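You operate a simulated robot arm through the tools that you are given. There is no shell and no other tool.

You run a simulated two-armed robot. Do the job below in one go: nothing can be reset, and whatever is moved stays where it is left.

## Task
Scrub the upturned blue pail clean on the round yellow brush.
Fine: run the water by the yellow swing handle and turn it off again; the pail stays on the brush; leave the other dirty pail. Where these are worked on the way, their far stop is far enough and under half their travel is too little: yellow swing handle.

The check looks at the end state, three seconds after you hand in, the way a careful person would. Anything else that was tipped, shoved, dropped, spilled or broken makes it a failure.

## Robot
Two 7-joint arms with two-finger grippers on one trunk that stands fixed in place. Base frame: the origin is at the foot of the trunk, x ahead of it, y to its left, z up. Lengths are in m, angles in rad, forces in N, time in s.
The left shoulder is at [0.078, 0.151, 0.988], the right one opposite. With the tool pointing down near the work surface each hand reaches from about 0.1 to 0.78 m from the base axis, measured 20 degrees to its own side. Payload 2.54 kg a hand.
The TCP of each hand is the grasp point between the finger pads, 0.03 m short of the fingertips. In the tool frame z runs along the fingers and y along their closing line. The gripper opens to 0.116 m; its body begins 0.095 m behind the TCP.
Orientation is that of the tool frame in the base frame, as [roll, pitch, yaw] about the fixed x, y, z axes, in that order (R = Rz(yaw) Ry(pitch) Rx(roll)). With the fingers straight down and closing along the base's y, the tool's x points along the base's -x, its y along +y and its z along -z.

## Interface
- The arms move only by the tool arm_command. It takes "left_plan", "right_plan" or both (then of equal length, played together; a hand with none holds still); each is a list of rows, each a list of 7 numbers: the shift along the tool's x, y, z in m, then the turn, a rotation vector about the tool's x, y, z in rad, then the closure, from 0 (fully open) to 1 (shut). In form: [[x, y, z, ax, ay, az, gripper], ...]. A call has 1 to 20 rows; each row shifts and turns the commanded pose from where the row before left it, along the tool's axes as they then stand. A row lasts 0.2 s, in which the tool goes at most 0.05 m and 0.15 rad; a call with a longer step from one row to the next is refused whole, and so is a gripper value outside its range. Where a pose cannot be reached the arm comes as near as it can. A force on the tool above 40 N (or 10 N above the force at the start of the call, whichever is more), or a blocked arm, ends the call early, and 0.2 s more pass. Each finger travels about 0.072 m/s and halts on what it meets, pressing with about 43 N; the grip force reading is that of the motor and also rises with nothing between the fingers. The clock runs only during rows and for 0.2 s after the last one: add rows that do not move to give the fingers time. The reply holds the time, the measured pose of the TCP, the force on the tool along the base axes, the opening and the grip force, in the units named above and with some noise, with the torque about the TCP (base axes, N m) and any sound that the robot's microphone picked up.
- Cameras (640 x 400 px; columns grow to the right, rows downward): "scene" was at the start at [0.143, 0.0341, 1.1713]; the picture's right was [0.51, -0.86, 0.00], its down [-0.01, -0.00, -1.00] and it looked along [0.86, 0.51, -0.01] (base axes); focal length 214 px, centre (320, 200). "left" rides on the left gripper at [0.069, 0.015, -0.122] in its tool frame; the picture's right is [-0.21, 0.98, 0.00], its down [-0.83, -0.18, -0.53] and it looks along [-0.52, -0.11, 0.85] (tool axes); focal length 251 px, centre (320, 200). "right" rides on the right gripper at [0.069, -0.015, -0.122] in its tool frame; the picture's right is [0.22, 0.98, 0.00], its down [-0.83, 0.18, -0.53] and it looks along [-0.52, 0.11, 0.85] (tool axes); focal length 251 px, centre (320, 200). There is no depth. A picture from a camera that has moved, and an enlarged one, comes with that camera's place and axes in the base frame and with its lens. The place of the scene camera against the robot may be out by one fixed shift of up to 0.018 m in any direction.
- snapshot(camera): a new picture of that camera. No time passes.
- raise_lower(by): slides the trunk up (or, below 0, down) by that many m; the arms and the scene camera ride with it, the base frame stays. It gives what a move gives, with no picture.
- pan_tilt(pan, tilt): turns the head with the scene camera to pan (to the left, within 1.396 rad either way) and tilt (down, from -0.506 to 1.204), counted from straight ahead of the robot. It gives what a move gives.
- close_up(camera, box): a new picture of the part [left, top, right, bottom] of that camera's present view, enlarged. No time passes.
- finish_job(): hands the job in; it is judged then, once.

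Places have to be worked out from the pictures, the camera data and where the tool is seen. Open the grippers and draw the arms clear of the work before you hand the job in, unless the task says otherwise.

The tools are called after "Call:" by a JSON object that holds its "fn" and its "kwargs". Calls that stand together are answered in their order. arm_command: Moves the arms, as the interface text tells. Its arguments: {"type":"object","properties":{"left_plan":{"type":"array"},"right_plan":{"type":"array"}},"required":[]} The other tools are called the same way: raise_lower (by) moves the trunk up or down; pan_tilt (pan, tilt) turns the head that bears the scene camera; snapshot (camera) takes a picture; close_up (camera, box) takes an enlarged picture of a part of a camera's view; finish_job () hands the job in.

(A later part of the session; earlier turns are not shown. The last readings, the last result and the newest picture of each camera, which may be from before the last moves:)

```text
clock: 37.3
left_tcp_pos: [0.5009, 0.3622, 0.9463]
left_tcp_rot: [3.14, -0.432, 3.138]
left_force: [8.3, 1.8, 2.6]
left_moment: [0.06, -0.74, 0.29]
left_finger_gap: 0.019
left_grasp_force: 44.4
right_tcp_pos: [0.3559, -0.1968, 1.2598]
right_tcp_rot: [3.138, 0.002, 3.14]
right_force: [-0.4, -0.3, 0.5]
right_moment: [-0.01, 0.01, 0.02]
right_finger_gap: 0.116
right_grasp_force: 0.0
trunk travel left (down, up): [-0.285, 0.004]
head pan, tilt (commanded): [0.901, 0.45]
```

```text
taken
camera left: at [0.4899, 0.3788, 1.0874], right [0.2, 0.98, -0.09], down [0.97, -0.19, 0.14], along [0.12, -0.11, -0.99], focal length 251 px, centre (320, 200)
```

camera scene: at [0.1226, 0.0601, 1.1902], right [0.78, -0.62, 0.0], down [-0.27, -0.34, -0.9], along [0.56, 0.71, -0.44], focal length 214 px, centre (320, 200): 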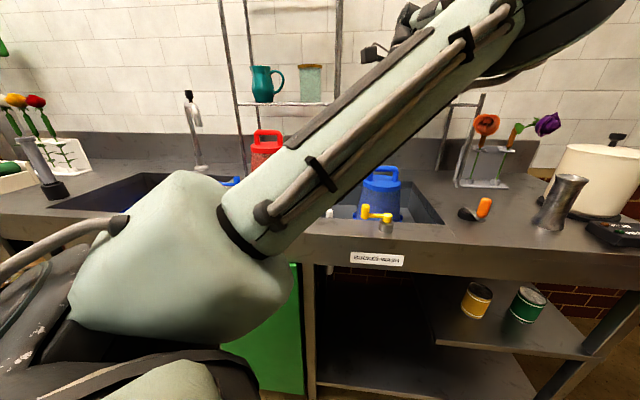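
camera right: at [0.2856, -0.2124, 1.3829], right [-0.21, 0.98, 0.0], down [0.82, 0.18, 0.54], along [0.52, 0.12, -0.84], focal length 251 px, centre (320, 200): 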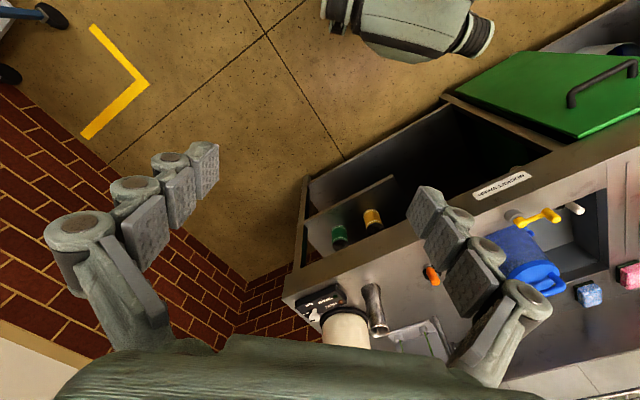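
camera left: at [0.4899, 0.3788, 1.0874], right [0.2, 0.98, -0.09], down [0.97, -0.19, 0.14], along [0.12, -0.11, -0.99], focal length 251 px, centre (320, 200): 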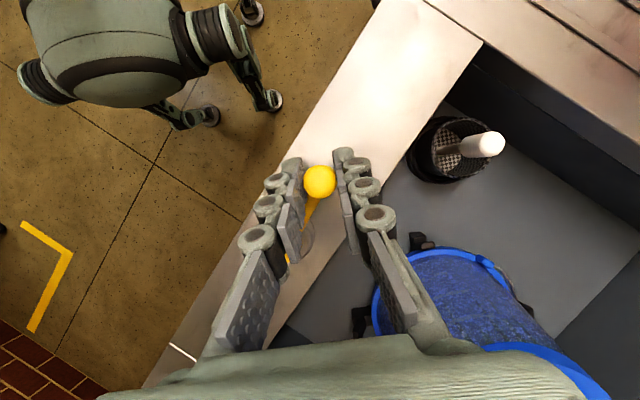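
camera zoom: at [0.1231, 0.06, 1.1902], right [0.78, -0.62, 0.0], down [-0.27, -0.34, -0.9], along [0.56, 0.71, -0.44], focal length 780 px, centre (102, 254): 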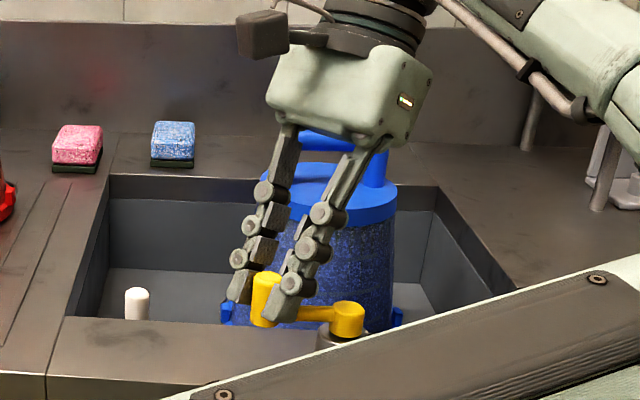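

The hand moved about 6 mm toward the front with the knob, feeling about 7 N, which could be friction. I push another 1.5 cm along the arc toward the front to see whether it keeps moving.

Call:
{"fn": "arm_command", "kwargs": {"left_plan": [[0.0025, -0.0045, 0.0012, 0, 0, 0, 1], [0.0022, -0.0047, 0.001, 0, 0, 0, 1], [0.0018, -0.0049, 0.0008, 0, 0, 0, 1], [0, 0, 0, 0, 0, 0, 1]]}}

Call:
{"fn": "close_up", "kwargs": {"camera": "scene", "box": [310, 130, 450, 240]}}

Call:
{"fn": "snapshot", "kwargs": {"camera": "left"}}

```text
clock: 37.8
left_tcp_pos: [0.5003, 0.3626, 0.9462]
left_tcp_rot: [-3.122, -0.427, -3.125]
left_force: [12.9, -10.1, 2.1]
left_moment: [-0.38, -0.39, -0.03]
left_finger_gap: 0.0191
left_grasp_force: 44.3
left hand out of reach, approached as far as the arm can: row 1, 2
right_tcp_pos: [0.356, -0.1963, 1.2613]
right_tcp_rot: [3.139, 0.0, 3.14]
right_force: [0.4, 0.7, 0.0]
right_moment: [-0.02, 0.0, 0.01]
right_finger_gap: 0.1159
right_grasp_force: 0.0
trunk travel left (down, up): [-0.285, 0.004]
head pan, tilt (commanded): [0.901, 0.45]
stopped in row 2 (left hand): the force on the tool passed its limit at 42 N (the readings are from after the stop); the commanded pose is now the measured one
```

```text
3.64 times, centred on (380, 185) of scene
camera zoom: at [0.123, 0.06, 1.1901], right [0.78, -0.62, 0.0], down [-0.27, -0.34, -0.9], along [0.56, 0.71, -0.44], focal length 780 px, centre (102, 254)
```

zoom: 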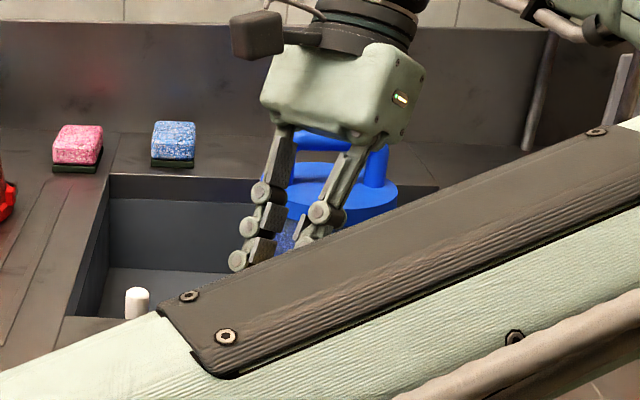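

```text
taken
camera left: at [0.4871, 0.3808, 1.087], right [0.17, 0.98, -0.11], down [0.98, -0.16, 0.15], along [0.13, -0.13, -0.98], focal length 251 px, centre (320, 200)
```

left: 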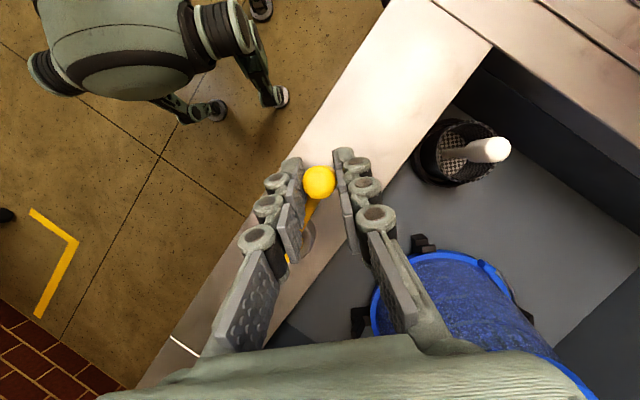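

The call stopped because the arm reached its inward limit and pulled sideways on the knob, so that says little about the handle. I now try the other way: small steps toward the back of the counter.

Call:
{"fn": "arm_command", "kwargs": {"left_plan": [[-0.0032, 0.0035, -0.0015, 0, 0, 0, 1], [-0.0032, 0.0035, -0.0015, 0, 0, 0, 1], [0, 0, 0, 0, 0, 0, 1]]}}

Call:
{"fn": "snapshot", "kwargs": {"camera": "left"}}

```text
clock: 38.6
left_tcp_pos: [0.5032, 0.3672, 0.9459]
left_tcp_rot: [-3.11, -0.438, -3.123]
left_force: [-3.9, -11.3, 3.1]
left_moment: [0.01, 0.11, 0.14]
left_finger_gap: 0.0191
left_grasp_force: 44.6
right_tcp_pos: [0.3553, -0.1991, 1.2606]
right_tcp_rot: [3.138, 0.005, 3.141]
right_force: [-0.3, 1.0, -0.8]
right_moment: [-0.01, 0.0, -0.02]
right_finger_gap: 0.116
right_grasp_force: 0.1
trunk travel left (down, up): [-0.285, 0.004]
head pan, tilt (commanded): [0.901, 0.45]
stopped in row 3 (left hand): the force on the tool passed its limit at 41 N (the readings are from after the stop); the commanded pose is now the measured one
```

```text
taken
camera left: at [0.4916, 0.3866, 1.087], right [0.16, 0.98, -0.12], down [0.98, -0.15, 0.14], along [0.12, -0.14, -0.98], focal length 251 px, centre (320, 200)
```

left: 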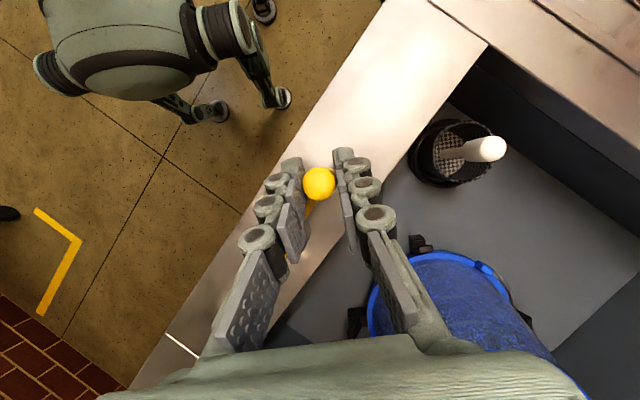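

Backward is blocked hard after 5 mm, so that is the off stop and the handle swings toward the counter front. The hand cannot go that far inward, but with the gripper wide open the outer side of its near finger reaches 8 cm further, so I let go, rise, and step over behind the knob.

Call:
{"fn": "arm_command", "kwargs": {"left_plan": [[0, 0, 0, 0, 0, 0, 0.6], [0, 0, 0, 0, 0, 0, 0.3], [0, 0, 0, 0, 0, 0, 0.0], [0.0084, 0, -0.0181, 0, 0, 0, 0], [0.0084, 0, -0.0181, 0, 0, 0, 0], [0.0042, 0, -0.0091, 0, 0, 0, 0]]}}

Call:
{"fn": "snapshot", "kwargs": {"camera": "left"}}

Call:
{"fn": "snapshot", "kwargs": {"camera": "scene"}}

```text
clock: 40.0
left_tcp_pos: [0.5043, 0.3703, 0.995]
left_tcp_rot: [-3.113, -0.44, -3.124]
left_force: [0.0, 0.4, 0.4]
left_moment: [0.03, -0.02, 0.02]
left_finger_gap: 0.1159
left_grasp_force: 0.1
right_tcp_pos: [0.3553, -0.1973, 1.2594]
right_tcp_rot: [3.139, 0.002, 3.139]
right_force: [-0.2, -0.7, -0.3]
right_moment: [-0.02, 0.02, 0.04]
right_finger_gap: 0.116
right_grasp_force: 0.1
trunk travel left (down, up): [-0.285, 0.004]
head pan, tilt (commanded): [0.901, 0.45]
```

```text
taken
camera left: at [0.492, 0.3884, 1.1362], right [0.16, 0.98, -0.12], down [0.98, -0.15, 0.14], along [0.12, -0.14, -0.98], focal length 251 px, centre (320, 200)
```

left: 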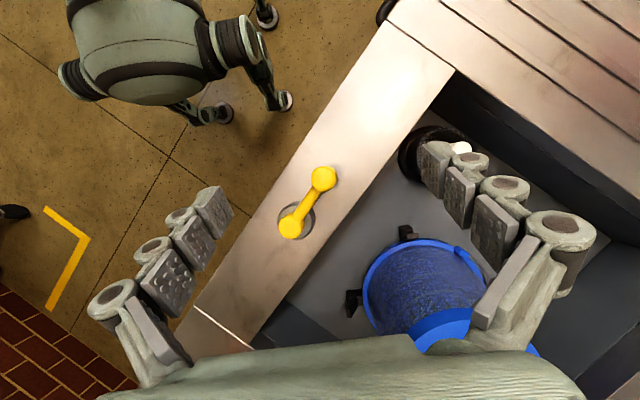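

```text
taken
camera scene: at [0.1226, 0.06, 1.1902], right [0.78, -0.62, 0.0], down [-0.27, -0.34, -0.9], along [0.56, 0.71, -0.44], focal length 214 px, centre (320, 200)
```

scene: 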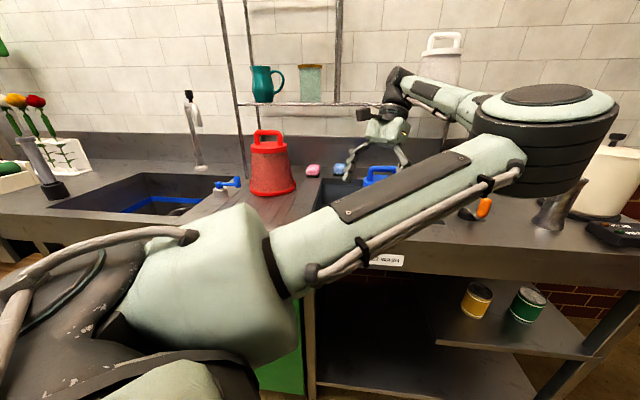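

The handle is still at its off stop, the gripper is fully open and the tips are above the knob. I shift the hand 10.5 cm to the left so the near finger is behind the knob, then look.

Call:
{"fn": "arm_command", "kwargs": {"left_plan": [[0, 0.02, 0, 0, 0, 0, 0], [0, 0.03, 0, 0, 0, 0, 0], [0, 0.03, 0, 0, 0, 0, 0], [0, 0.025, 0, 0, 0, 0, 0]]}}

Call:
{"fn": "snapshot", "kwargs": {"camera": "left"}}

Call:
{"fn": "close_up", "kwargs": {"camera": "scene", "box": [300, 110, 440, 240]}}

```text
clock: 41.0
left_tcp_pos: [0.5005, 0.4753, 0.9914]
left_tcp_rot: [-3.112, -0.438, -3.123]
left_force: [0.6, 0.1, 0.0]
left_moment: [-0.02, 0.01, 0.02]
left_finger_gap: 0.1157
left_grasp_force: 0.1
right_tcp_pos: [0.3551, -0.1966, 1.2598]
right_tcp_rot: [3.141, 0.001, 3.139]
right_force: [-0.1, 0.7, -0.9]
right_moment: [0.0, -0.01, -0.03]
right_finger_gap: 0.1159
right_grasp_force: 0.1
trunk travel left (down, up): [-0.285, 0.004]
head pan, tilt (commanded): [0.901, 0.45]
```

```text
taken
camera left: at [0.4893, 0.4948, 1.1323], right [0.16, 0.98, -0.12], down [0.98, -0.15, 0.14], along [0.12, -0.14, -0.98], focal length 251 px, centre (320, 200)
```

left: 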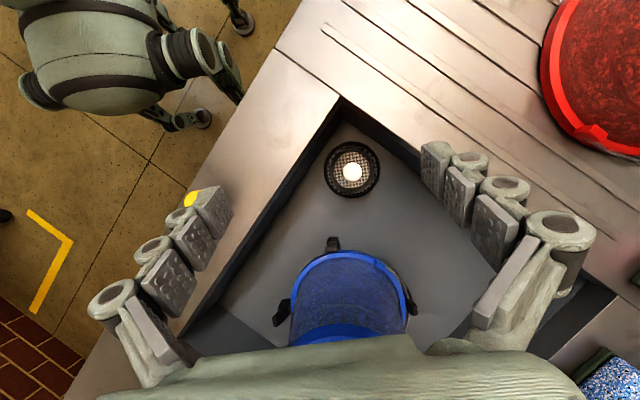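

```text
3.08 times, centred on (370, 175) of scene
camera zoom: at [0.1226, 0.0603, 1.1902], right [0.78, -0.62, 0.0], down [-0.27, -0.34, -0.9], along [0.56, 0.71, -0.44], focal length 660 px, centre (166, 277)
```

zoom: 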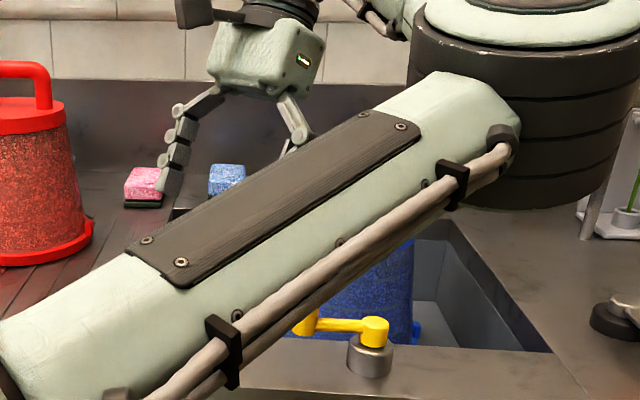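

The near finger is just behind (left of) the knob with about 1 to 2 cm to spare. I lower to bring the tips to about z 0.918, clear of the counter and the white peg.

Call:
{"fn": "arm_command", "kwargs": {"left_plan": [[-0.0065, 0.0004, 0.0139, 0, 0, 0, 0], [-0.0065, 0.0004, 0.0139, 0, 0, 0, 0], [-0.0065, 0.0004, 0.0139, 0, 0, 0, 0], [0, 0, 0, 0, 0, 0, 0]]}}

Call:
{"fn": "snapshot", "kwargs": {"camera": "left"}}

Call:
{"fn": "snapshot", "kwargs": {"camera": "scene"}}

```text
clock: 42.0
left_tcp_pos: [0.5008, 0.4761, 0.9453]
left_tcp_rot: [-3.113, -0.438, -3.122]
left_force: [0.4, 0.0, -0.3]
left_moment: [-0.02, 0.01, -0.01]
left_finger_gap: 0.1161
left_grasp_force: 0.0
right_tcp_pos: [0.3555, -0.1967, 1.2605]
right_tcp_rot: [3.14, 0.003, 3.14]
right_force: [-0.6, -0.4, -0.1]
right_moment: [0.02, 0.0, -0.02]
right_finger_gap: 0.116
right_grasp_force: 0.1
trunk travel left (down, up): [-0.285, 0.004]
head pan, tilt (commanded): [0.901, 0.45]
```

```text
taken
camera left: at [0.4885, 0.4951, 1.0872], right [0.16, 0.98, -0.12], down [0.98, -0.15, 0.14], along [0.12, -0.14, -0.98], focal length 251 px, centre (320, 200)
```

left: 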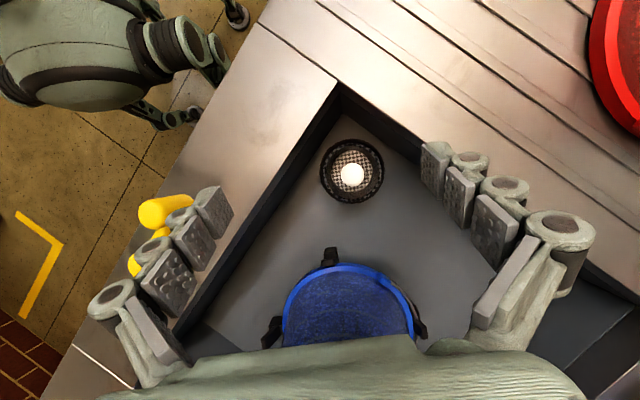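

```text
taken
camera scene: at [0.1225, 0.06, 1.1903], right [0.78, -0.62, 0.0], down [-0.27, -0.34, -0.9], along [0.56, 0.71, -0.44], focal length 214 px, centre (320, 200)
```

scene: 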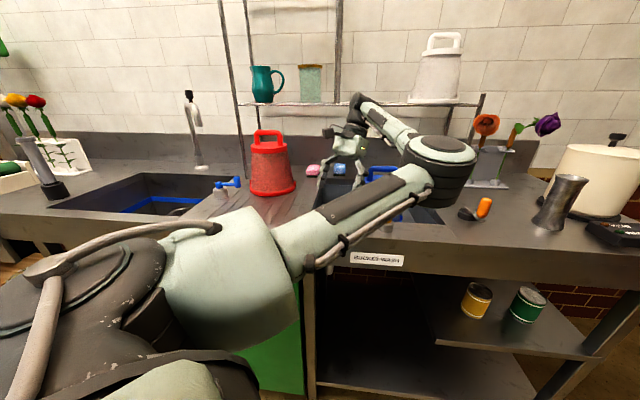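

The near finger stands beside the knob's back side, both at the same height. I now push toward the front in 8 mm steps, watching force and sound.

Call:
{"fn": "arm_command", "kwargs": {"left_plan": [[0, -0.008, 0, 0, 0, 0, 0], [0, -0.008, 0, 0, 0, 0, 0], [0, -0.008, 0, 0, 0, 0, 0], [0, -0.008, 0, 0, 0, 0, 0], [0, 0, 0, 0, 0, 0, 0]]}}

Call:
{"fn": "snapshot", "kwargs": {"camera": "left"}}

```text
clock: 43.2
left_tcp_pos: [0.5015, 0.4432, 0.9479]
left_tcp_rot: [-3.114, -0.439, -3.123]
left_force: [0.0, 0.2, 0.4]
left_moment: [0.01, 0.03, -0.04]
left_finger_gap: 0.1159
left_grasp_force: 0.1
right_tcp_pos: [0.3558, -0.197, 1.2601]
right_tcp_rot: [3.137, 0.001, 3.14]
right_force: [-0.1, 0.8, 0.6]
right_moment: [-0.01, 0.02, 0.02]
right_finger_gap: 0.1161
right_grasp_force: 0.0
trunk travel left (down, up): [-0.285, 0.004]
head pan, tilt (commanded): [0.901, 0.45]
```

```text
taken
camera left: at [0.4898, 0.4626, 1.088], right [0.16, 0.98, -0.12], down [0.98, -0.15, 0.14], along [0.12, -0.14, -0.98], focal length 251 px, centre (320, 200)
```

left: 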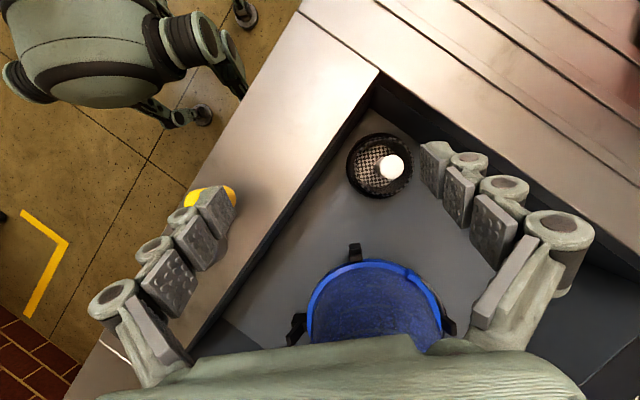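

No force yet and the finger is just about at the knob. I keep pushing in 8 mm steps.

Call:
{"fn": "arm_command", "kwargs": {"left_plan": [[0, -0.008, 0, 0, 0, 0, 0], [0, -0.008, 0, 0, 0, 0, 0], [0, 0, 0, 0, 0, 0, 0]]}}

Call:
{"fn": "snapshot", "kwargs": {"camera": "left"}}

Call:
{"fn": "close_up", "kwargs": {"camera": "scene", "box": [300, 110, 440, 240]}}

```text
clock: 44.0
left_tcp_pos: [0.5028, 0.426, 0.948]
left_tcp_rot: [-3.114, -0.439, -3.123]
left_force: [-0.6, 0.4, 0.9]
left_moment: [-0.07, 0.02, 0.05]
left_finger_gap: 0.1168
left_grasp_force: 0.0
right_tcp_pos: [0.3552, -0.1965, 1.2609]
right_tcp_rot: [3.139, 0.002, 3.139]
right_force: [1.0, -0.4, 0.4]
right_moment: [-0.03, 0.02, 0.0]
right_finger_gap: 0.1163
right_grasp_force: 0.0
trunk travel left (down, up): [-0.285, 0.004]
head pan, tilt (commanded): [0.901, 0.45]
```

```text
taken
camera left: at [0.4909, 0.4463, 1.0883], right [0.16, 0.98, -0.12], down [0.98, -0.15, 0.14], along [0.12, -0.14, -0.98], focal length 251 px, centre (320, 200)
```

left: 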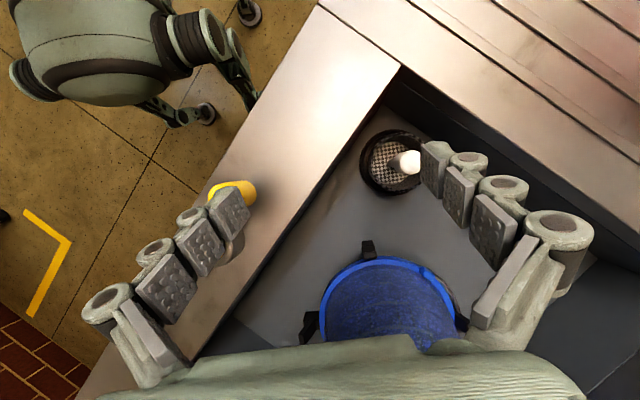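

```text
3.08 times, centred on (370, 175) of scene
camera zoom: at [0.1225, 0.06, 1.1903], right [0.78, -0.62, 0.0], down [-0.27, -0.34, -0.9], along [0.56, 0.71, -0.44], focal length 660 px, centre (166, 277)
```

zoom: 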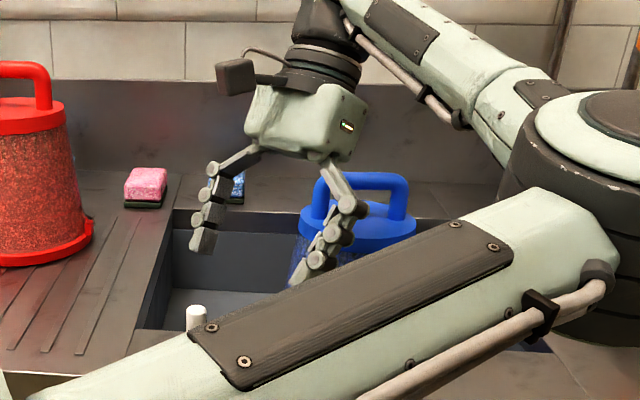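

The picture shows the near finger against the knob, but with little force read. I enlarge this contact to understand it.

Call:
{"fn": "close_up", "kwargs": {"camera": "left", "box": [140, 140, 300, 260]}}

```text
3.33 times, centred on (220, 200) of left
camera zoom: at [0.4909, 0.4463, 1.0883], right [0.16, 0.98, -0.12], down [0.98, -0.15, 0.14], along [0.12, -0.14, -0.98], focal length 838 px, centre (653, 200)
```

zoom: 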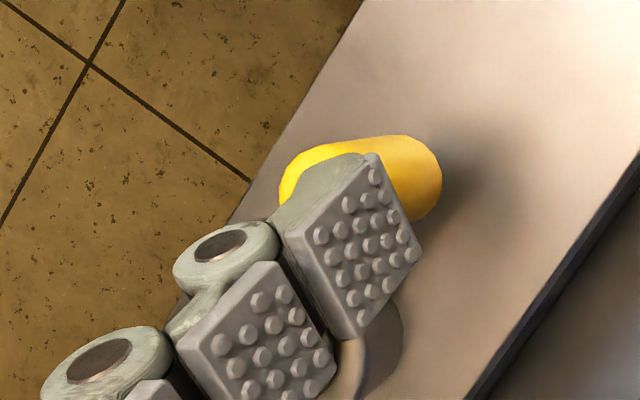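

The finger's back is against the knob near its top, and the finger seems to give a little. I push 16 mm more to see whether the handle follows.

Call:
{"fn": "arm_command", "kwargs": {"left_plan": [[0, -0.008, 0, 0, 0, 0, 0], [0, -0.008, 0, 0, 0, 0, 0], [0, 0, 0, 0, 0, 0, 0]]}}

Call:
{"fn": "close_up", "kwargs": {"camera": "left", "box": [80, 120, 336, 280]}}

```text
clock: 44.8
left_tcp_pos: [0.5024, 0.4102, 0.9477]
left_tcp_rot: [-3.115, -0.437, -3.123]
left_force: [1.8, 0.7, 0.8]
left_moment: [-0.1, 0.0, 0.05]
left_finger_gap: 0.1169
left_grasp_force: 0.1
right_tcp_pos: [0.3557, -0.1967, 1.2607]
right_tcp_rot: [3.138, 0.001, 3.14]
right_force: [-0.4, -0.5, -0.5]
right_moment: [0.01, -0.02, 0.03]
right_finger_gap: 0.1161
right_grasp_force: 0.1
trunk travel left (down, up): [-0.285, 0.004]
head pan, tilt (commanded): [0.901, 0.45]
```

```text
2.50 times, centred on (208, 200) of left
camera zoom: at [0.4914, 0.4304, 1.0891], right [0.16, 0.98, -0.12], down [0.98, -0.15, 0.14], along [0.12, -0.14, -0.98], focal length 629 px, centre (600, 200)
```

zoom: 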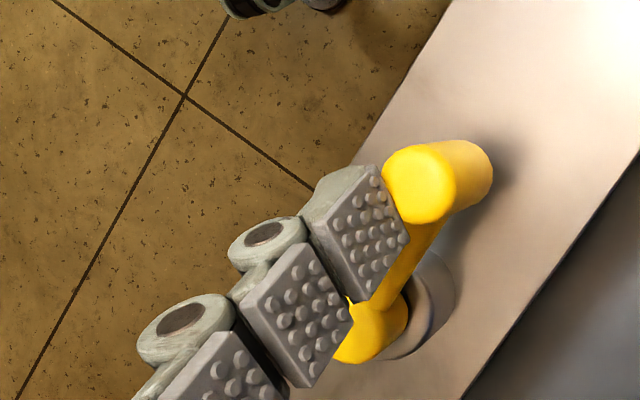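

The finger slipped over the knob's top, leaving the handle essentially at its off stop. I rise, move left, and re-tilt the hand so the fingers point down and toward the robot's right, which keeps the wrist further out and should lift the elbow.

Call:
{"fn": "arm_command", "kwargs": {"left_plan": [[0.0084, 0, -0.0181, 0, 0, 0, 0], [0.0127, 0, -0.0272, 0, 0, 0, 0], [0.0169, 0, -0.0362, 0, 0, 0, 0], [0.0169, 0.01, -0.0362, 0, 0, 0, 0], [0, 0.02, 0, 0, -0.145, 0, 0], [0, 0.02, 0, 0, -0.145, 0, 0], [0, 0, 0, 0, -0.145, 0, 0], [0, 0, 0, 0.14, 0, 0, 0], [0, 0, 0, 0.14, 0, 0, 0], [0, 0, 0, 0.14, 0, 0, 0], [0, 0, 0, 0.14, 0, 0, 0]]}}

Call:
{"fn": "snapshot", "kwargs": {"camera": "left"}}

Call:
{"fn": "snapshot", "kwargs": {"camera": "scene"}}

```text
clock: 47.2
left_tcp_pos: [0.4999, 0.4647, 1.0764]
left_tcp_rot: [-2.554, -0.003, -3.11]
left_force: [0.0, 0.1, -1.0]
left_moment: [0.0, 0.0, 0.0]
left_finger_gap: 0.116
left_grasp_force: 0.1
right_tcp_pos: [0.3553, -0.196, 1.2609]
right_tcp_rot: [3.141, 0.002, 3.138]
right_force: [-1.6, 1.0, -0.3]
right_moment: [-0.01, 0.0, -0.01]
right_finger_gap: 0.1161
right_grasp_force: 0.2
trunk travel left (down, up): [-0.285, 0.004]
head pan, tilt (commanded): [0.901, 0.45]
```

```text
taken
camera left: at [0.4291, 0.5442, 1.171], right [0.19, 0.82, -0.54], down [0.82, 0.17, 0.54], along [0.54, -0.55, -0.64], focal length 251 px, centre (320, 200)
```

left: 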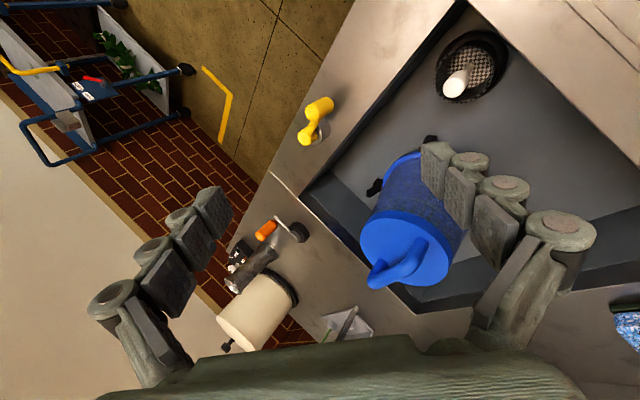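

```text
taken
camera scene: at [0.1223, 0.0604, 1.1902], right [0.78, -0.62, 0.0], down [-0.27, -0.34, -0.9], along [0.56, 0.71, -0.44], focal length 214 px, centre (320, 200)
```

scene: 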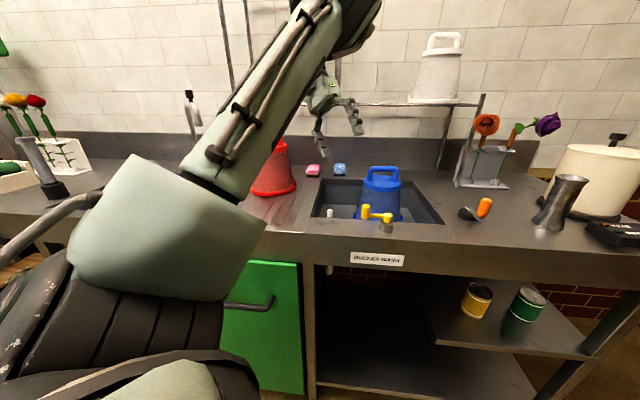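

The elbow is now up and out of the way, and the sink and handle are in full view, with the handle still at its off position. I roll the hand 90 degrees so it closes sideways (along base x) across the knob.

Call:
{"fn": "arm_command", "kwargs": {"left_plan": [[0, 0, 0, 0, 0, 0.143, 0], [0, 0, 0, 0, 0, 0.143, 0], [0, 0, 0, 0, 0, 0.143, 0], [0, 0, 0, 0, 0, 0.143, 0], [0, 0, 0, 0, 0, 0.143, 0], [0, 0, 0, 0, 0, 0.143, 0], [0, 0, 0, 0, 0, 0.143, 0], [0, 0, 0, 0, 0, 0.143, 0], [0, 0, 0, 0, 0, 0.143, 0], [0, 0, 0, 0, 0, 0.143, 0], [0, 0, 0, 0, 0, 0.14, 0]]}}

Call:
{"fn": "snapshot", "kwargs": {"camera": "left"}}

Call:
{"fn": "snapshot", "kwargs": {"camera": "scene"}}

```text
clock: 49.6
left_tcp_pos: [0.5006, 0.4645, 1.0767]
left_tcp_rot: [-3.136, 0.586, 1.604]
left_force: [-0.2, 0.2, 0.2]
left_moment: [-0.02, 0.03, 0.01]
left_finger_gap: 0.1157
left_grasp_force: 0.1
right_tcp_pos: [0.3554, -0.1962, 1.2597]
right_tcp_rot: [3.137, 0.001, 3.14]
right_force: [0.7, 1.0, 0.6]
right_moment: [0.0, 0.0, 0.01]
right_finger_gap: 0.116
right_grasp_force: 0.0
trunk travel left (down, up): [-0.285, 0.004]
head pan, tilt (commanded): [0.901, 0.45]
```

```text
taken
camera left: at [0.512, 0.5907, 1.1413], right [0.98, -0.15, 0.12], down [-0.17, -0.4, 0.9], along [-0.09, -0.91, -0.42], focal length 251 px, centre (320, 200)
```

left: 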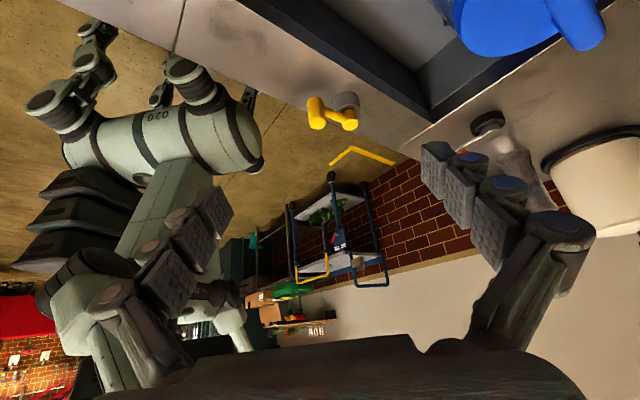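

```text
taken
camera scene: at [0.1226, 0.06, 1.1902], right [0.78, -0.62, 0.0], down [-0.27, -0.34, -0.9], along [0.56, 0.71, -0.44], focal length 214 px, centre (320, 200)
```

scene: 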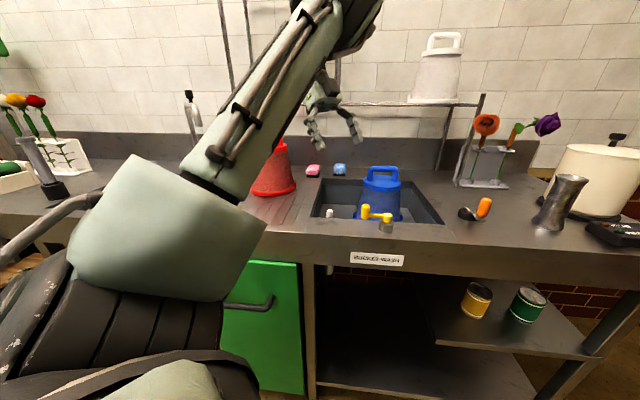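

The roll worked and the elbow stays up. I enlarge the handle from both cameras to re-measure the knob before descending.

Call:
{"fn": "close_up", "kwargs": {"camera": "left", "box": [270, 70, 398, 150]}}

Call:
{"fn": "close_up", "kwargs": {"camera": "scene", "box": [310, 150, 450, 240]}}

```text
5.00 times, centred on (334, 110) of left
camera zoom: at [0.512, 0.5907, 1.1413], right [0.98, -0.15, 0.12], down [-0.17, -0.4, 0.9], along [-0.09, -0.91, -0.42], focal length 1257 px, centre (250, 650)
```

zoom: 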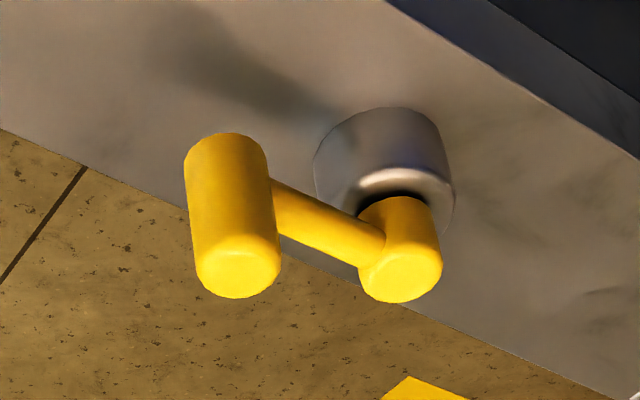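

```text
4.44 times, centred on (380, 195) of scene
camera zoom: at [0.1226, 0.06, 1.1902], right [0.78, -0.62, 0.0], down [-0.27, -0.34, -0.9], along [0.56, 0.71, -0.44], focal length 953 px, centre (53, 222)
```

zoom: 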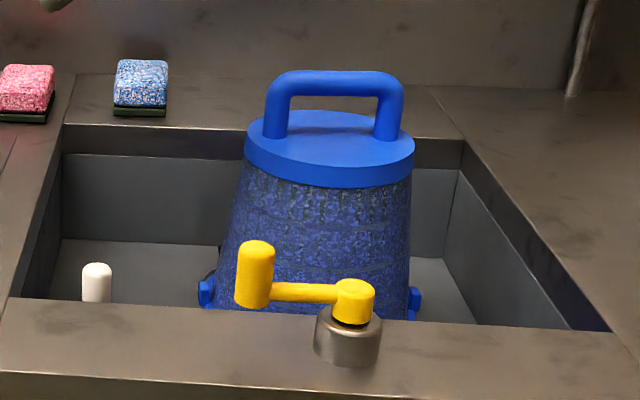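

The refined view puts the knob's top at about z 0.944 and the handle arm's top at about 0.927. I close the fingers to about 7 cm and approach along the fingers, stopping about 3 cm short of the knob.

Call:
{"fn": "arm_command", "kwargs": {"left_plan": [[-0.0005, -0.0009, 0.0305, 0, 0, 0, 0.4], [-0.0005, -0.0009, 0.0305, 0, 0, 0, 0.4], [-0.0005, -0.0009, 0.0305, 0, 0, 0, 0.4], [-0.0005, -0.0009, 0.0305, 0, 0, 0, 0.4], [0, 0, 0, 0, 0, 0, 0.4]]}}

Call:
{"fn": "snapshot", "kwargs": {"camera": "left"}}

Call:
{"fn": "close_up", "kwargs": {"camera": "scene", "box": [290, 120, 450, 240]}}

```text
clock: 50.8
left_tcp_pos: [0.5012, 0.3935, 0.9766]
left_tcp_rot: [-3.138, 0.586, 1.606]
left_force: [-0.4, 0.0, 0.1]
left_moment: [0.02, 0.01, -0.03]
left_finger_gap: 0.0696
left_grasp_force: 0.0
right_tcp_pos: [0.3557, -0.1972, 1.2614]
right_tcp_rot: [3.14, 0.001, 3.139]
right_force: [-0.7, 0.0, 0.0]
right_moment: [-0.01, 0.0, -0.01]
right_finger_gap: 0.116
right_grasp_force: 0.2
trunk travel left (down, up): [-0.285, 0.004]
head pan, tilt (commanded): [0.901, 0.45]
```

```text
taken
camera left: at [0.512, 0.5198, 1.0411], right [0.98, -0.15, 0.12], down [-0.17, -0.4, 0.9], along [-0.09, -0.91, -0.42], focal length 251 px, centre (320, 200)
```

left: 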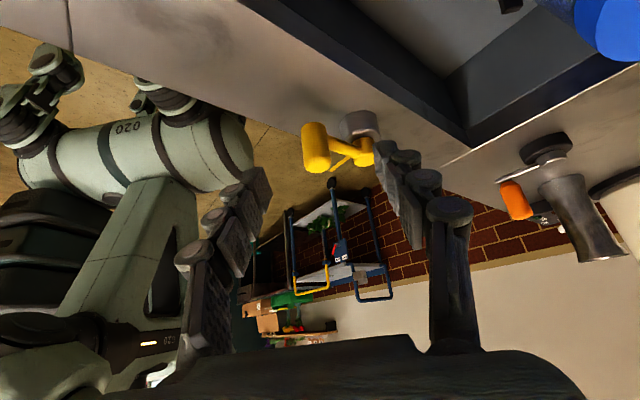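

```text
3.33 times, centred on (370, 180) of scene
camera zoom: at [0.1225, 0.06, 1.1903], right [0.78, -0.62, 0.0], down [-0.27, -0.34, -0.9], along [0.56, 0.71, -0.44], focal length 715 px, centre (153, 267)
```

zoom: 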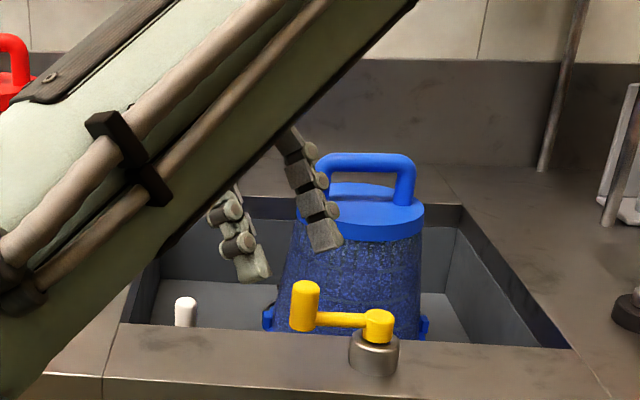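

The knob is between the open fingers, about 3 cm ahead. I enlarge the left view to check centring.

Call:
{"fn": "close_up", "kwargs": {"camera": "left", "box": [230, 80, 430, 220]}}

```text
2.86 times, centred on (330, 150) of left
camera zoom: at [0.512, 0.5198, 1.0411], right [0.98, -0.15, 0.12], down [-0.17, -0.4, 0.9], along [-0.09, -0.91, -0.42], focal length 718 px, centre (291, 343)
```

zoom: 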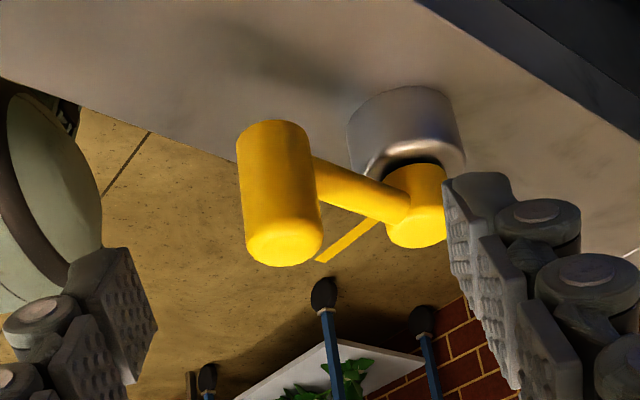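

The knob is centred within about 2 mm. I advance the last 3 cm and close on it.

Call:
{"fn": "arm_command", "kwargs": {"left_plan": [[0, -0.001, 0.0105, 0, 0, 0, 0.4], [0, -0.001, 0.0105, 0, 0, 0, 0.4], [0, 0, 0.009, 0, 0, 0, 0.4], [0, 0, 0, 0, 0, 0, 0.6], [0, 0, 0, 0, 0, 0, 0.8], [0, 0, 0, 0, 0, 0, 1.0], [0, 0, 0, 0, 0, 0, 1.0]]}}

Call:
{"fn": "close_up", "kwargs": {"camera": "left", "box": [230, 60, 430, 200]}}

Call:
{"fn": "close_up", "kwargs": {"camera": "scene", "box": [290, 140, 450, 240]}}

```text
clock: 52.4
left_tcp_pos: [0.499, 0.378, 0.9513]
left_tcp_rot: [-3.135, 0.585, 1.605]
left_force: [2.9, -1.2, 0.3]
left_moment: [-0.15, -0.14, 0.04]
left_finger_gap: 0.0188
left_grasp_force: 44.1
right_tcp_pos: [0.3557, -0.1963, 1.2598]
right_tcp_rot: [3.138, 0.003, 3.139]
right_force: [0.5, 0.5, 0.5]
right_moment: [-0.02, 0.0, 0.03]
right_finger_gap: 0.1159
right_grasp_force: 0.0
trunk travel left (down, up): [-0.285, 0.004]
head pan, tilt (commanded): [0.901, 0.45]
```

```text
2.86 times, centred on (330, 130) of left
camera zoom: at [0.5096, 0.5039, 1.0163], right [0.98, -0.15, 0.12], down [-0.17, -0.4, 0.9], along [-0.09, -0.91, -0.42], focal length 718 px, centre (291, 400)
```

zoom: 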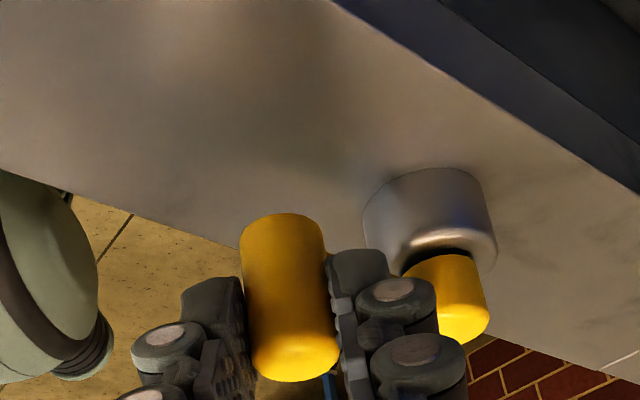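

```text
4.00 times, centred on (370, 190) of scene
camera zoom: at [0.1228, 0.0599, 1.1902], right [0.78, -0.62, 0.0], down [-0.27, -0.34, -0.9], along [0.56, 0.71, -0.44], focal length 858 px, centre (120, 240)
```

zoom: 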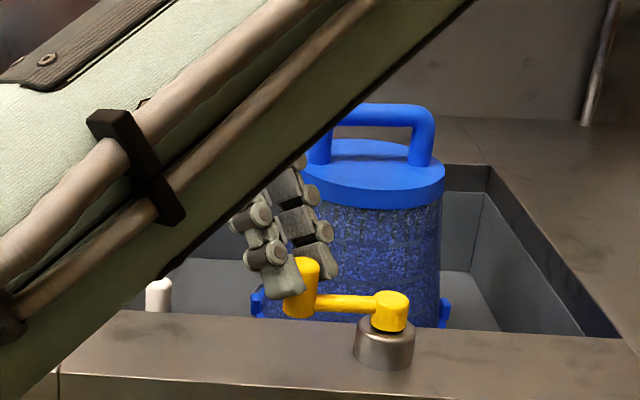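

The knob is firmly held with very little side force, and the scene camera sees the handle well. I test a 1 cm pull toward the counter front.

Call:
{"fn": "arm_command", "kwargs": {"left_plan": [[-0.0028, -0.0036, 0.0019, 0, 0, 0, 1], [-0.0028, -0.0036, 0.0019, 0, 0, 0, 1], [0, 0, 0, 0, 0, 0, 1]]}}

Call:
{"fn": "close_up", "kwargs": {"camera": "scene", "box": [290, 140, 450, 240]}}

```text
clock: 53.2
left_tcp_pos: [0.4926, 0.3703, 0.9519]
left_tcp_rot: [-3.138, 0.586, 1.605]
left_force: [10.2, 1.4, 4.7]
left_moment: [0.42, -0.29, 0.49]
left_finger_gap: 0.0187
left_grasp_force: 44.1
right_tcp_pos: [0.3564, -0.1973, 1.2593]
right_tcp_rot: [3.137, 0.002, 3.14]
right_force: [-0.9, -0.5, -0.2]
right_moment: [-0.01, 0.05, -0.02]
right_finger_gap: 0.1162
right_grasp_force: 0.0
trunk travel left (down, up): [-0.285, 0.004]
head pan, tilt (commanded): [0.901, 0.45]
```

```text
4.00 times, centred on (370, 190) of scene
camera zoom: at [0.1232, 0.0598, 1.1902], right [0.78, -0.62, 0.0], down [-0.27, -0.34, -0.9], along [0.56, 0.71, -0.44], focal length 858 px, centre (120, 240)
```

zoom: 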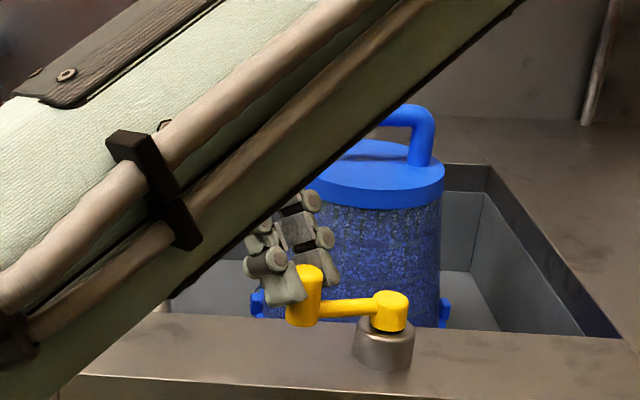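

The handle moved freely toward the front (about 10 degrees, around 8 N resistance), so front is the opening direction. I now lead the knob along its arc, turning the hand partly with it, to about 175 degrees.

Call:
{"fn": "arm_command", "kwargs": {"left_plan": [[-0.0033, -0.0033, 0.0022, -0.0322, 0, -0.0485, 1], [-0.0034, -0.0032, 0.00225, -0.0322, 0, -0.0485, 1], [-0.0035, -0.0031, 0.0023, -0.0322, 0, -0.0485, 1], [-0.0035, -0.003, 0.00235, -0.0322, 0, -0.0485, 1], [-0.0036, -0.0029, 0.0024, -0.0322, 0, -0.0485, 1], [-0.0036, -0.0028, 0.0024, -0.0322, 0, -0.0485, 1]]}}

Call:
{"fn": "close_up", "kwargs": {"camera": "scene", "box": [290, 140, 450, 240]}}

Call:
{"fn": "close_up", "kwargs": {"camera": "left", "box": [200, 40, 440, 200]}}

```text
clock: 54.6
left_tcp_pos: [0.4782, 0.3444, 0.9513]
left_tcp_rot: [-3.14, 0.584, 1.955]
left_force: [14.2, 5.5, 15.7]
left_moment: [0.22, -0.33, 0.58]
left_finger_gap: 0.0189
left_grasp_force: 43.8
right_tcp_pos: [0.356, -0.1972, 1.2605]
right_tcp_rot: [3.137, 0.002, 3.139]
right_force: [0.3, 0.7, 1.5]
right_moment: [0.02, -0.01, 0.0]
right_finger_gap: 0.1159
right_grasp_force: 0.1
trunk travel left (down, up): [-0.285, 0.004]
head pan, tilt (commanded): [0.901, 0.45]
```

```text
4.00 times, centred on (370, 190) of scene
camera zoom: at [0.1228, 0.0598, 1.1903], right [0.78, -0.62, 0.0], down [-0.27, -0.34, -0.9], along [0.56, 0.71, -0.44], focal length 858 px, centre (120, 240)
```

zoom: 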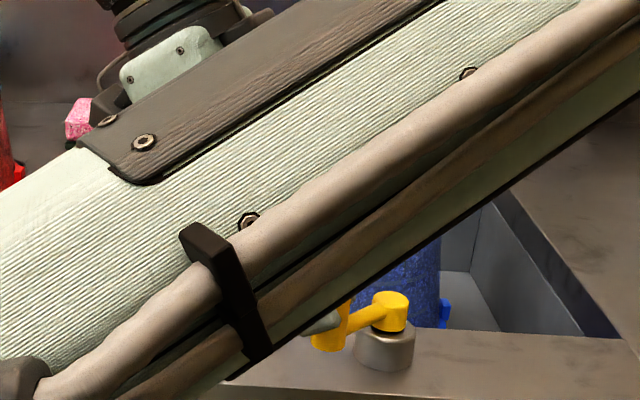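

```text
2.50 times, centred on (320, 120) of left
camera zoom: at [0.4449, 0.467, 1.0165], right [0.97, 0.2, 0.12], down [-0.02, -0.43, 0.9], along [0.23, -0.88, -0.42], focal length 629 px, centre (320, 400)
```

zoom: 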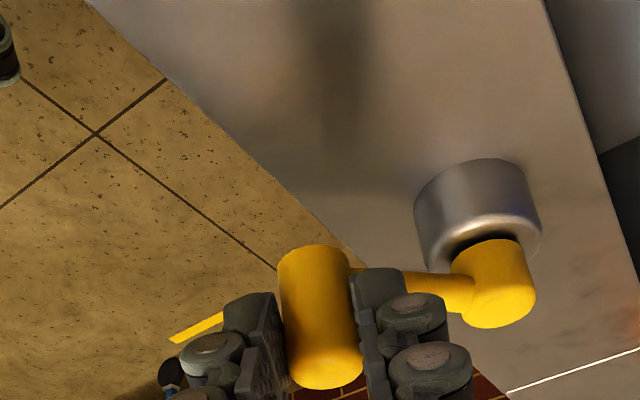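

The handle follows and is now near 175 degrees; the upward push on the hand suggests a finger is riding on the handle's arm, so I lift by 4 mm while continuing along the arc to about 205 degrees.

Call:
{"fn": "arm_command", "kwargs": {"left_plan": [[-0.0048, -0.0026, 0.0008, -0.0322, 0, -0.0485, 1], [-0.0048, -0.0025, 0.0007, -0.0322, 0, -0.0485, 1], [-0.0038, -0.0024, 0.0025, -0.0322, 0, -0.0485, 1], [-0.0038, -0.0022, 0.0025, -0.0322, 0, -0.0485, 1], [-0.0038, -0.0022, 0.0025, -0.0322, 0, -0.0485, 1], [-0.0039, -0.0019, 0.0026, -0.0322, 0, -0.0485, 1]]}}

Call:
{"fn": "snapshot", "kwargs": {"camera": "scene"}}

Call:
{"fn": "close_up", "kwargs": {"camera": "left", "box": [200, 40, 440, 200]}}

```text
clock: 56.0
left_tcp_pos: [0.4787, 0.3138, 0.9532]
left_tcp_rot: [-3.13, 0.579, 2.307]
left_force: [-1.5, 4.3, -16.3]
left_moment: [0.54, 0.35, 0.25]
left_finger_gap: 0.019
left_grasp_force: 43.8
right_tcp_pos: [0.3563, -0.1956, 1.2589]
right_tcp_rot: [3.139, 0.002, 3.14]
right_force: [0.4, -0.3, 0.9]
right_moment: [-0.01, -0.01, -0.01]
right_finger_gap: 0.1156
right_grasp_force: 0.1
trunk travel left (down, up): [-0.285, 0.004]
head pan, tilt (commanded): [0.901, 0.45]
```

```text
taken
camera scene: at [0.1236, 0.0611, 1.1898], right [0.78, -0.62, 0.0], down [-0.27, -0.34, -0.9], along [0.56, 0.7, -0.44], focal length 214 px, centre (320, 200)
```

scene: 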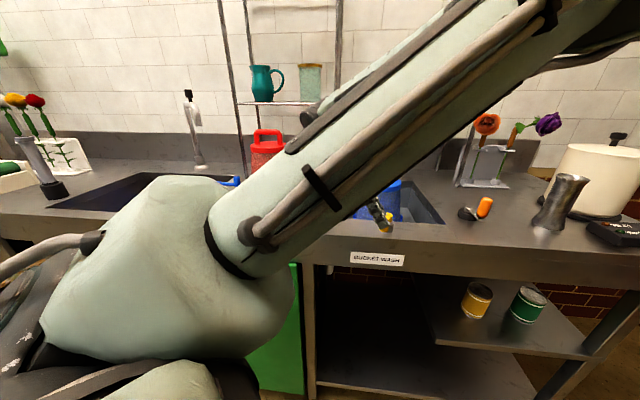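

```text
2.50 times, centred on (320, 120) of left
camera zoom: at [0.4074, 0.4183, 1.0173], right [0.85, 0.52, 0.11], down [0.14, -0.41, 0.9], along [0.51, -0.75, -0.42], focal length 629 px, centre (320, 400)
```

zoom: 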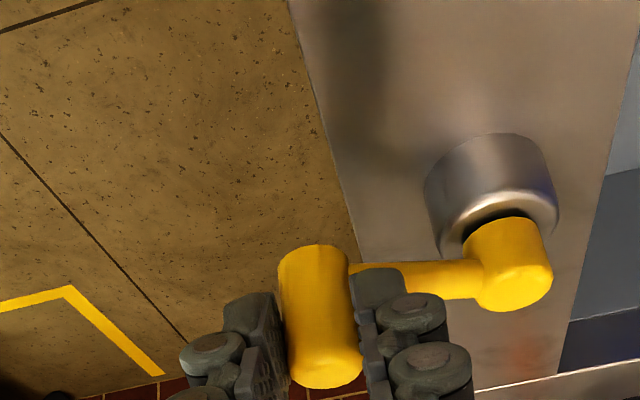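

The handle keeps turning smoothly, now at about 203 degrees. I ease 2 mm back down and continue along the arc to about 235 degrees, watching for the stop.

Call:
{"fn": "arm_command", "kwargs": {"left_plan": [[-0.0027, -0.0017, 0.0042, -0.0241, 0, -0.0363, 1], [-0.0039, -0.0014, 0.0026, -0.0241, 0, -0.0363, 1], [-0.0041, -0.0013, 0.0027, -0.0241, 0, -0.0363, 1], [-0.004, -0.0009, 0.0026, -0.0241, 0, -0.0363, 1], [-0.0041, -0.0009, 0.0027, -0.0241, 0, -0.0363, 1], [-0.0041, -0.0007, 0.0027, -0.0241, 0, -0.0363, 1]]}}

Call:
{"fn": "snapshot", "kwargs": {"camera": "scene"}}

Call:
{"fn": "snapshot", "kwargs": {"camera": "left"}}

```text
clock: 56.9
left_tcp_pos: [0.483, 0.3042, 0.9523]
left_tcp_rot: [3.141, 0.572, 2.457]
left_force: [-13.9, 11.6, 5.8]
left_moment: [0.31, 0.48, -0.04]
left_finger_gap: 0.0188
left_grasp_force: 43.9
right_tcp_pos: [0.3539, -0.1953, 1.2605]
right_tcp_rot: [3.138, 0.003, 3.141]
right_force: [-0.1, 0.1, 0.3]
right_moment: [0.05, 0.0, 0.01]
right_finger_gap: 0.116
right_grasp_force: 0.0
trunk travel left (down, up): [-0.285, 0.004]
head pan, tilt (commanded): [0.901, 0.45]
stopped in row 4 (left hand): the force on the tool passed its limit at 44 N (the readings are from after the stop); the commanded pose is now the measured one
```

```text
taken
camera scene: at [0.1213, 0.0601, 1.1907], right [0.78, -0.62, 0.0], down [-0.27, -0.34, -0.9], along [0.56, 0.71, -0.43], focal length 214 px, centre (320, 200)
```

scene: 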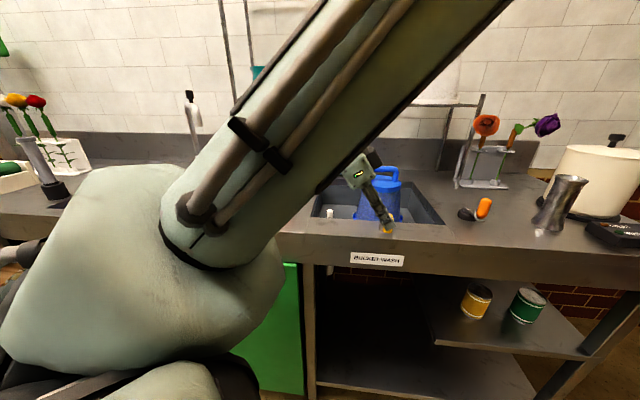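

```text
taken
camera left: at [0.3958, 0.3952, 1.0191], right [0.76, 0.64, 0.12], down [0.2, -0.4, 0.9], along [0.62, -0.65, -0.43], focal length 251 px, centre (320, 200)
```

left: 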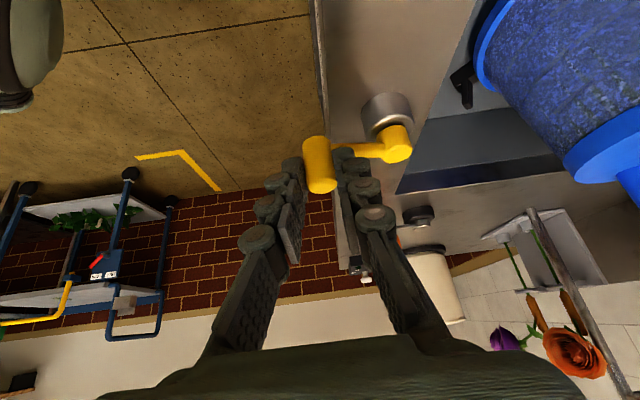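

The force rose to 44 N in the direction of motion at about 213 degrees, some 78 degrees from the start, which looks like the far stop. I look closely at the sink for running water and at the pail.

Call:
{"fn": "close_up", "kwargs": {"camera": "scene", "box": [300, 140, 460, 240]}}

Call:
{"fn": "close_up", "kwargs": {"camera": "left", "box": [400, 0, 640, 200]}}

```text
4.00 times, centred on (380, 190) of scene
camera zoom: at [0.1213, 0.0601, 1.1907], right [0.78, -0.62, 0.0], down [-0.27, -0.34, -0.9], along [0.56, 0.71, -0.43], focal length 858 px, centre (80, 240)
```

zoom: 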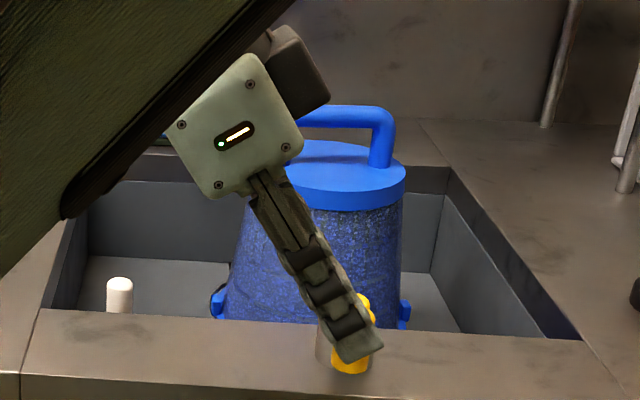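

```text
2.00 times, centred on (520, 100) of left
camera zoom: at [0.3958, 0.3952, 1.0191], right [0.76, 0.64, 0.12], down [0.2, -0.4, 0.9], along [0.62, -0.65, -0.43], focal length 503 px, centre (-80, 400)
```

zoom: 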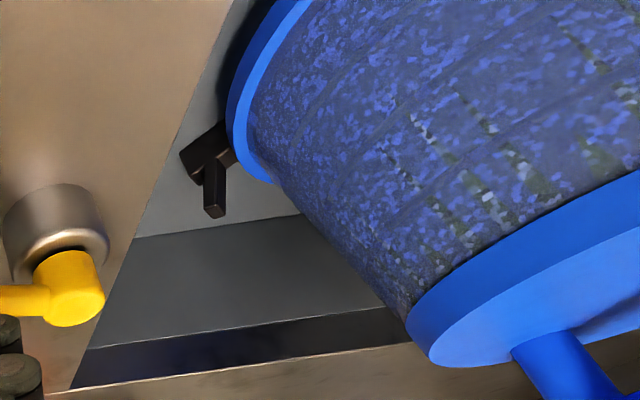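

No water is visible and no sound was reported yet. I press a little further along the arc to make sure it is really at the stop, then hold for a second.

Call:
{"fn": "arm_command", "kwargs": {"left_plan": [[-0.0033, -0.0012, 0.0021, -0.012, 0, -0.018, 1], [-0.0033, -0.0012, 0.0021, -0.012, 0, -0.018, 1], [0, 0, 0, 0, 0, 0, 1], [0, 0, 0, 0, 0, 0, 1], [0, 0, 0, 0, 0, 0, 1]]}}

Call:
{"fn": "close_up", "kwargs": {"camera": "scene", "box": [300, 140, 460, 240]}}

Call:
{"fn": "snapshot", "kwargs": {"camera": "left"}}

```text
clock: 57.4
left_tcp_pos: [0.4819, 0.3026, 0.9521]
left_tcp_rot: [3.137, 0.563, 2.487]
left_force: [-15.0, 11.1, 10.6]
left_moment: [0.15, 0.44, -0.04]
left_finger_gap: 0.0187
left_grasp_force: 44.0
right_tcp_pos: [0.3531, -0.1975, 1.2613]
right_tcp_rot: [3.137, 0.004, 3.14]
right_force: [0.3, -0.3, -0.2]
right_moment: [0.04, 0.0, 0.0]
right_finger_gap: 0.1162
right_grasp_force: 0.0
trunk travel left (down, up): [-0.285, 0.004]
head pan, tilt (commanded): [0.901, 0.45]
stopped in row 2 (left hand): the force on the tool passed its limit at 43 N (the readings are from after the stop); the commanded pose is now the measured one
```

```text
4.00 times, centred on (380, 190) of scene
camera zoom: at [0.1208, 0.0598, 1.1906], right [0.78, -0.62, 0.0], down [-0.27, -0.34, -0.9], along [0.56, 0.71, -0.43], focal length 858 px, centre (80, 240)
```

zoom: 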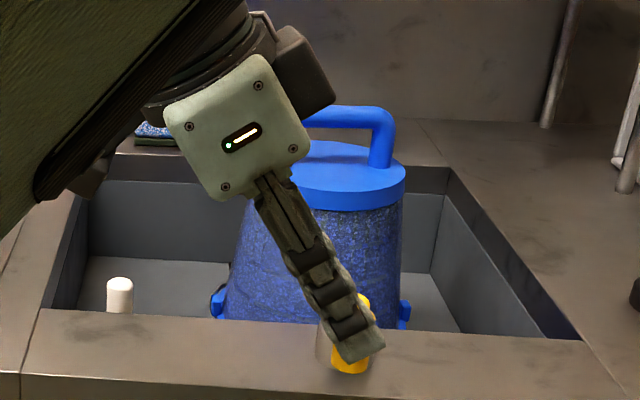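

```text
taken
camera left: at [0.3932, 0.391, 1.0199], right [0.74, 0.67, 0.12], down [0.22, -0.4, 0.89], along [0.64, -0.63, -0.44], focal length 251 px, centre (320, 200)
```

left: 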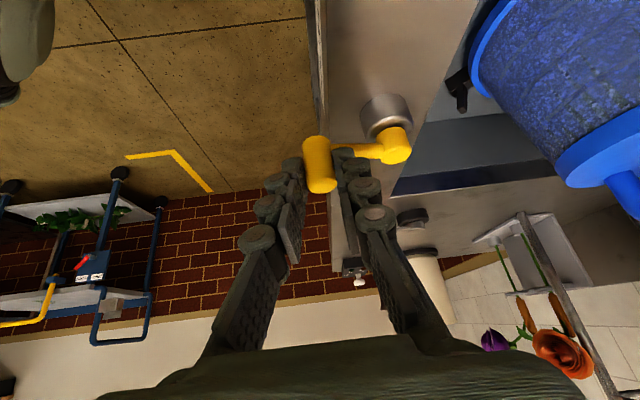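

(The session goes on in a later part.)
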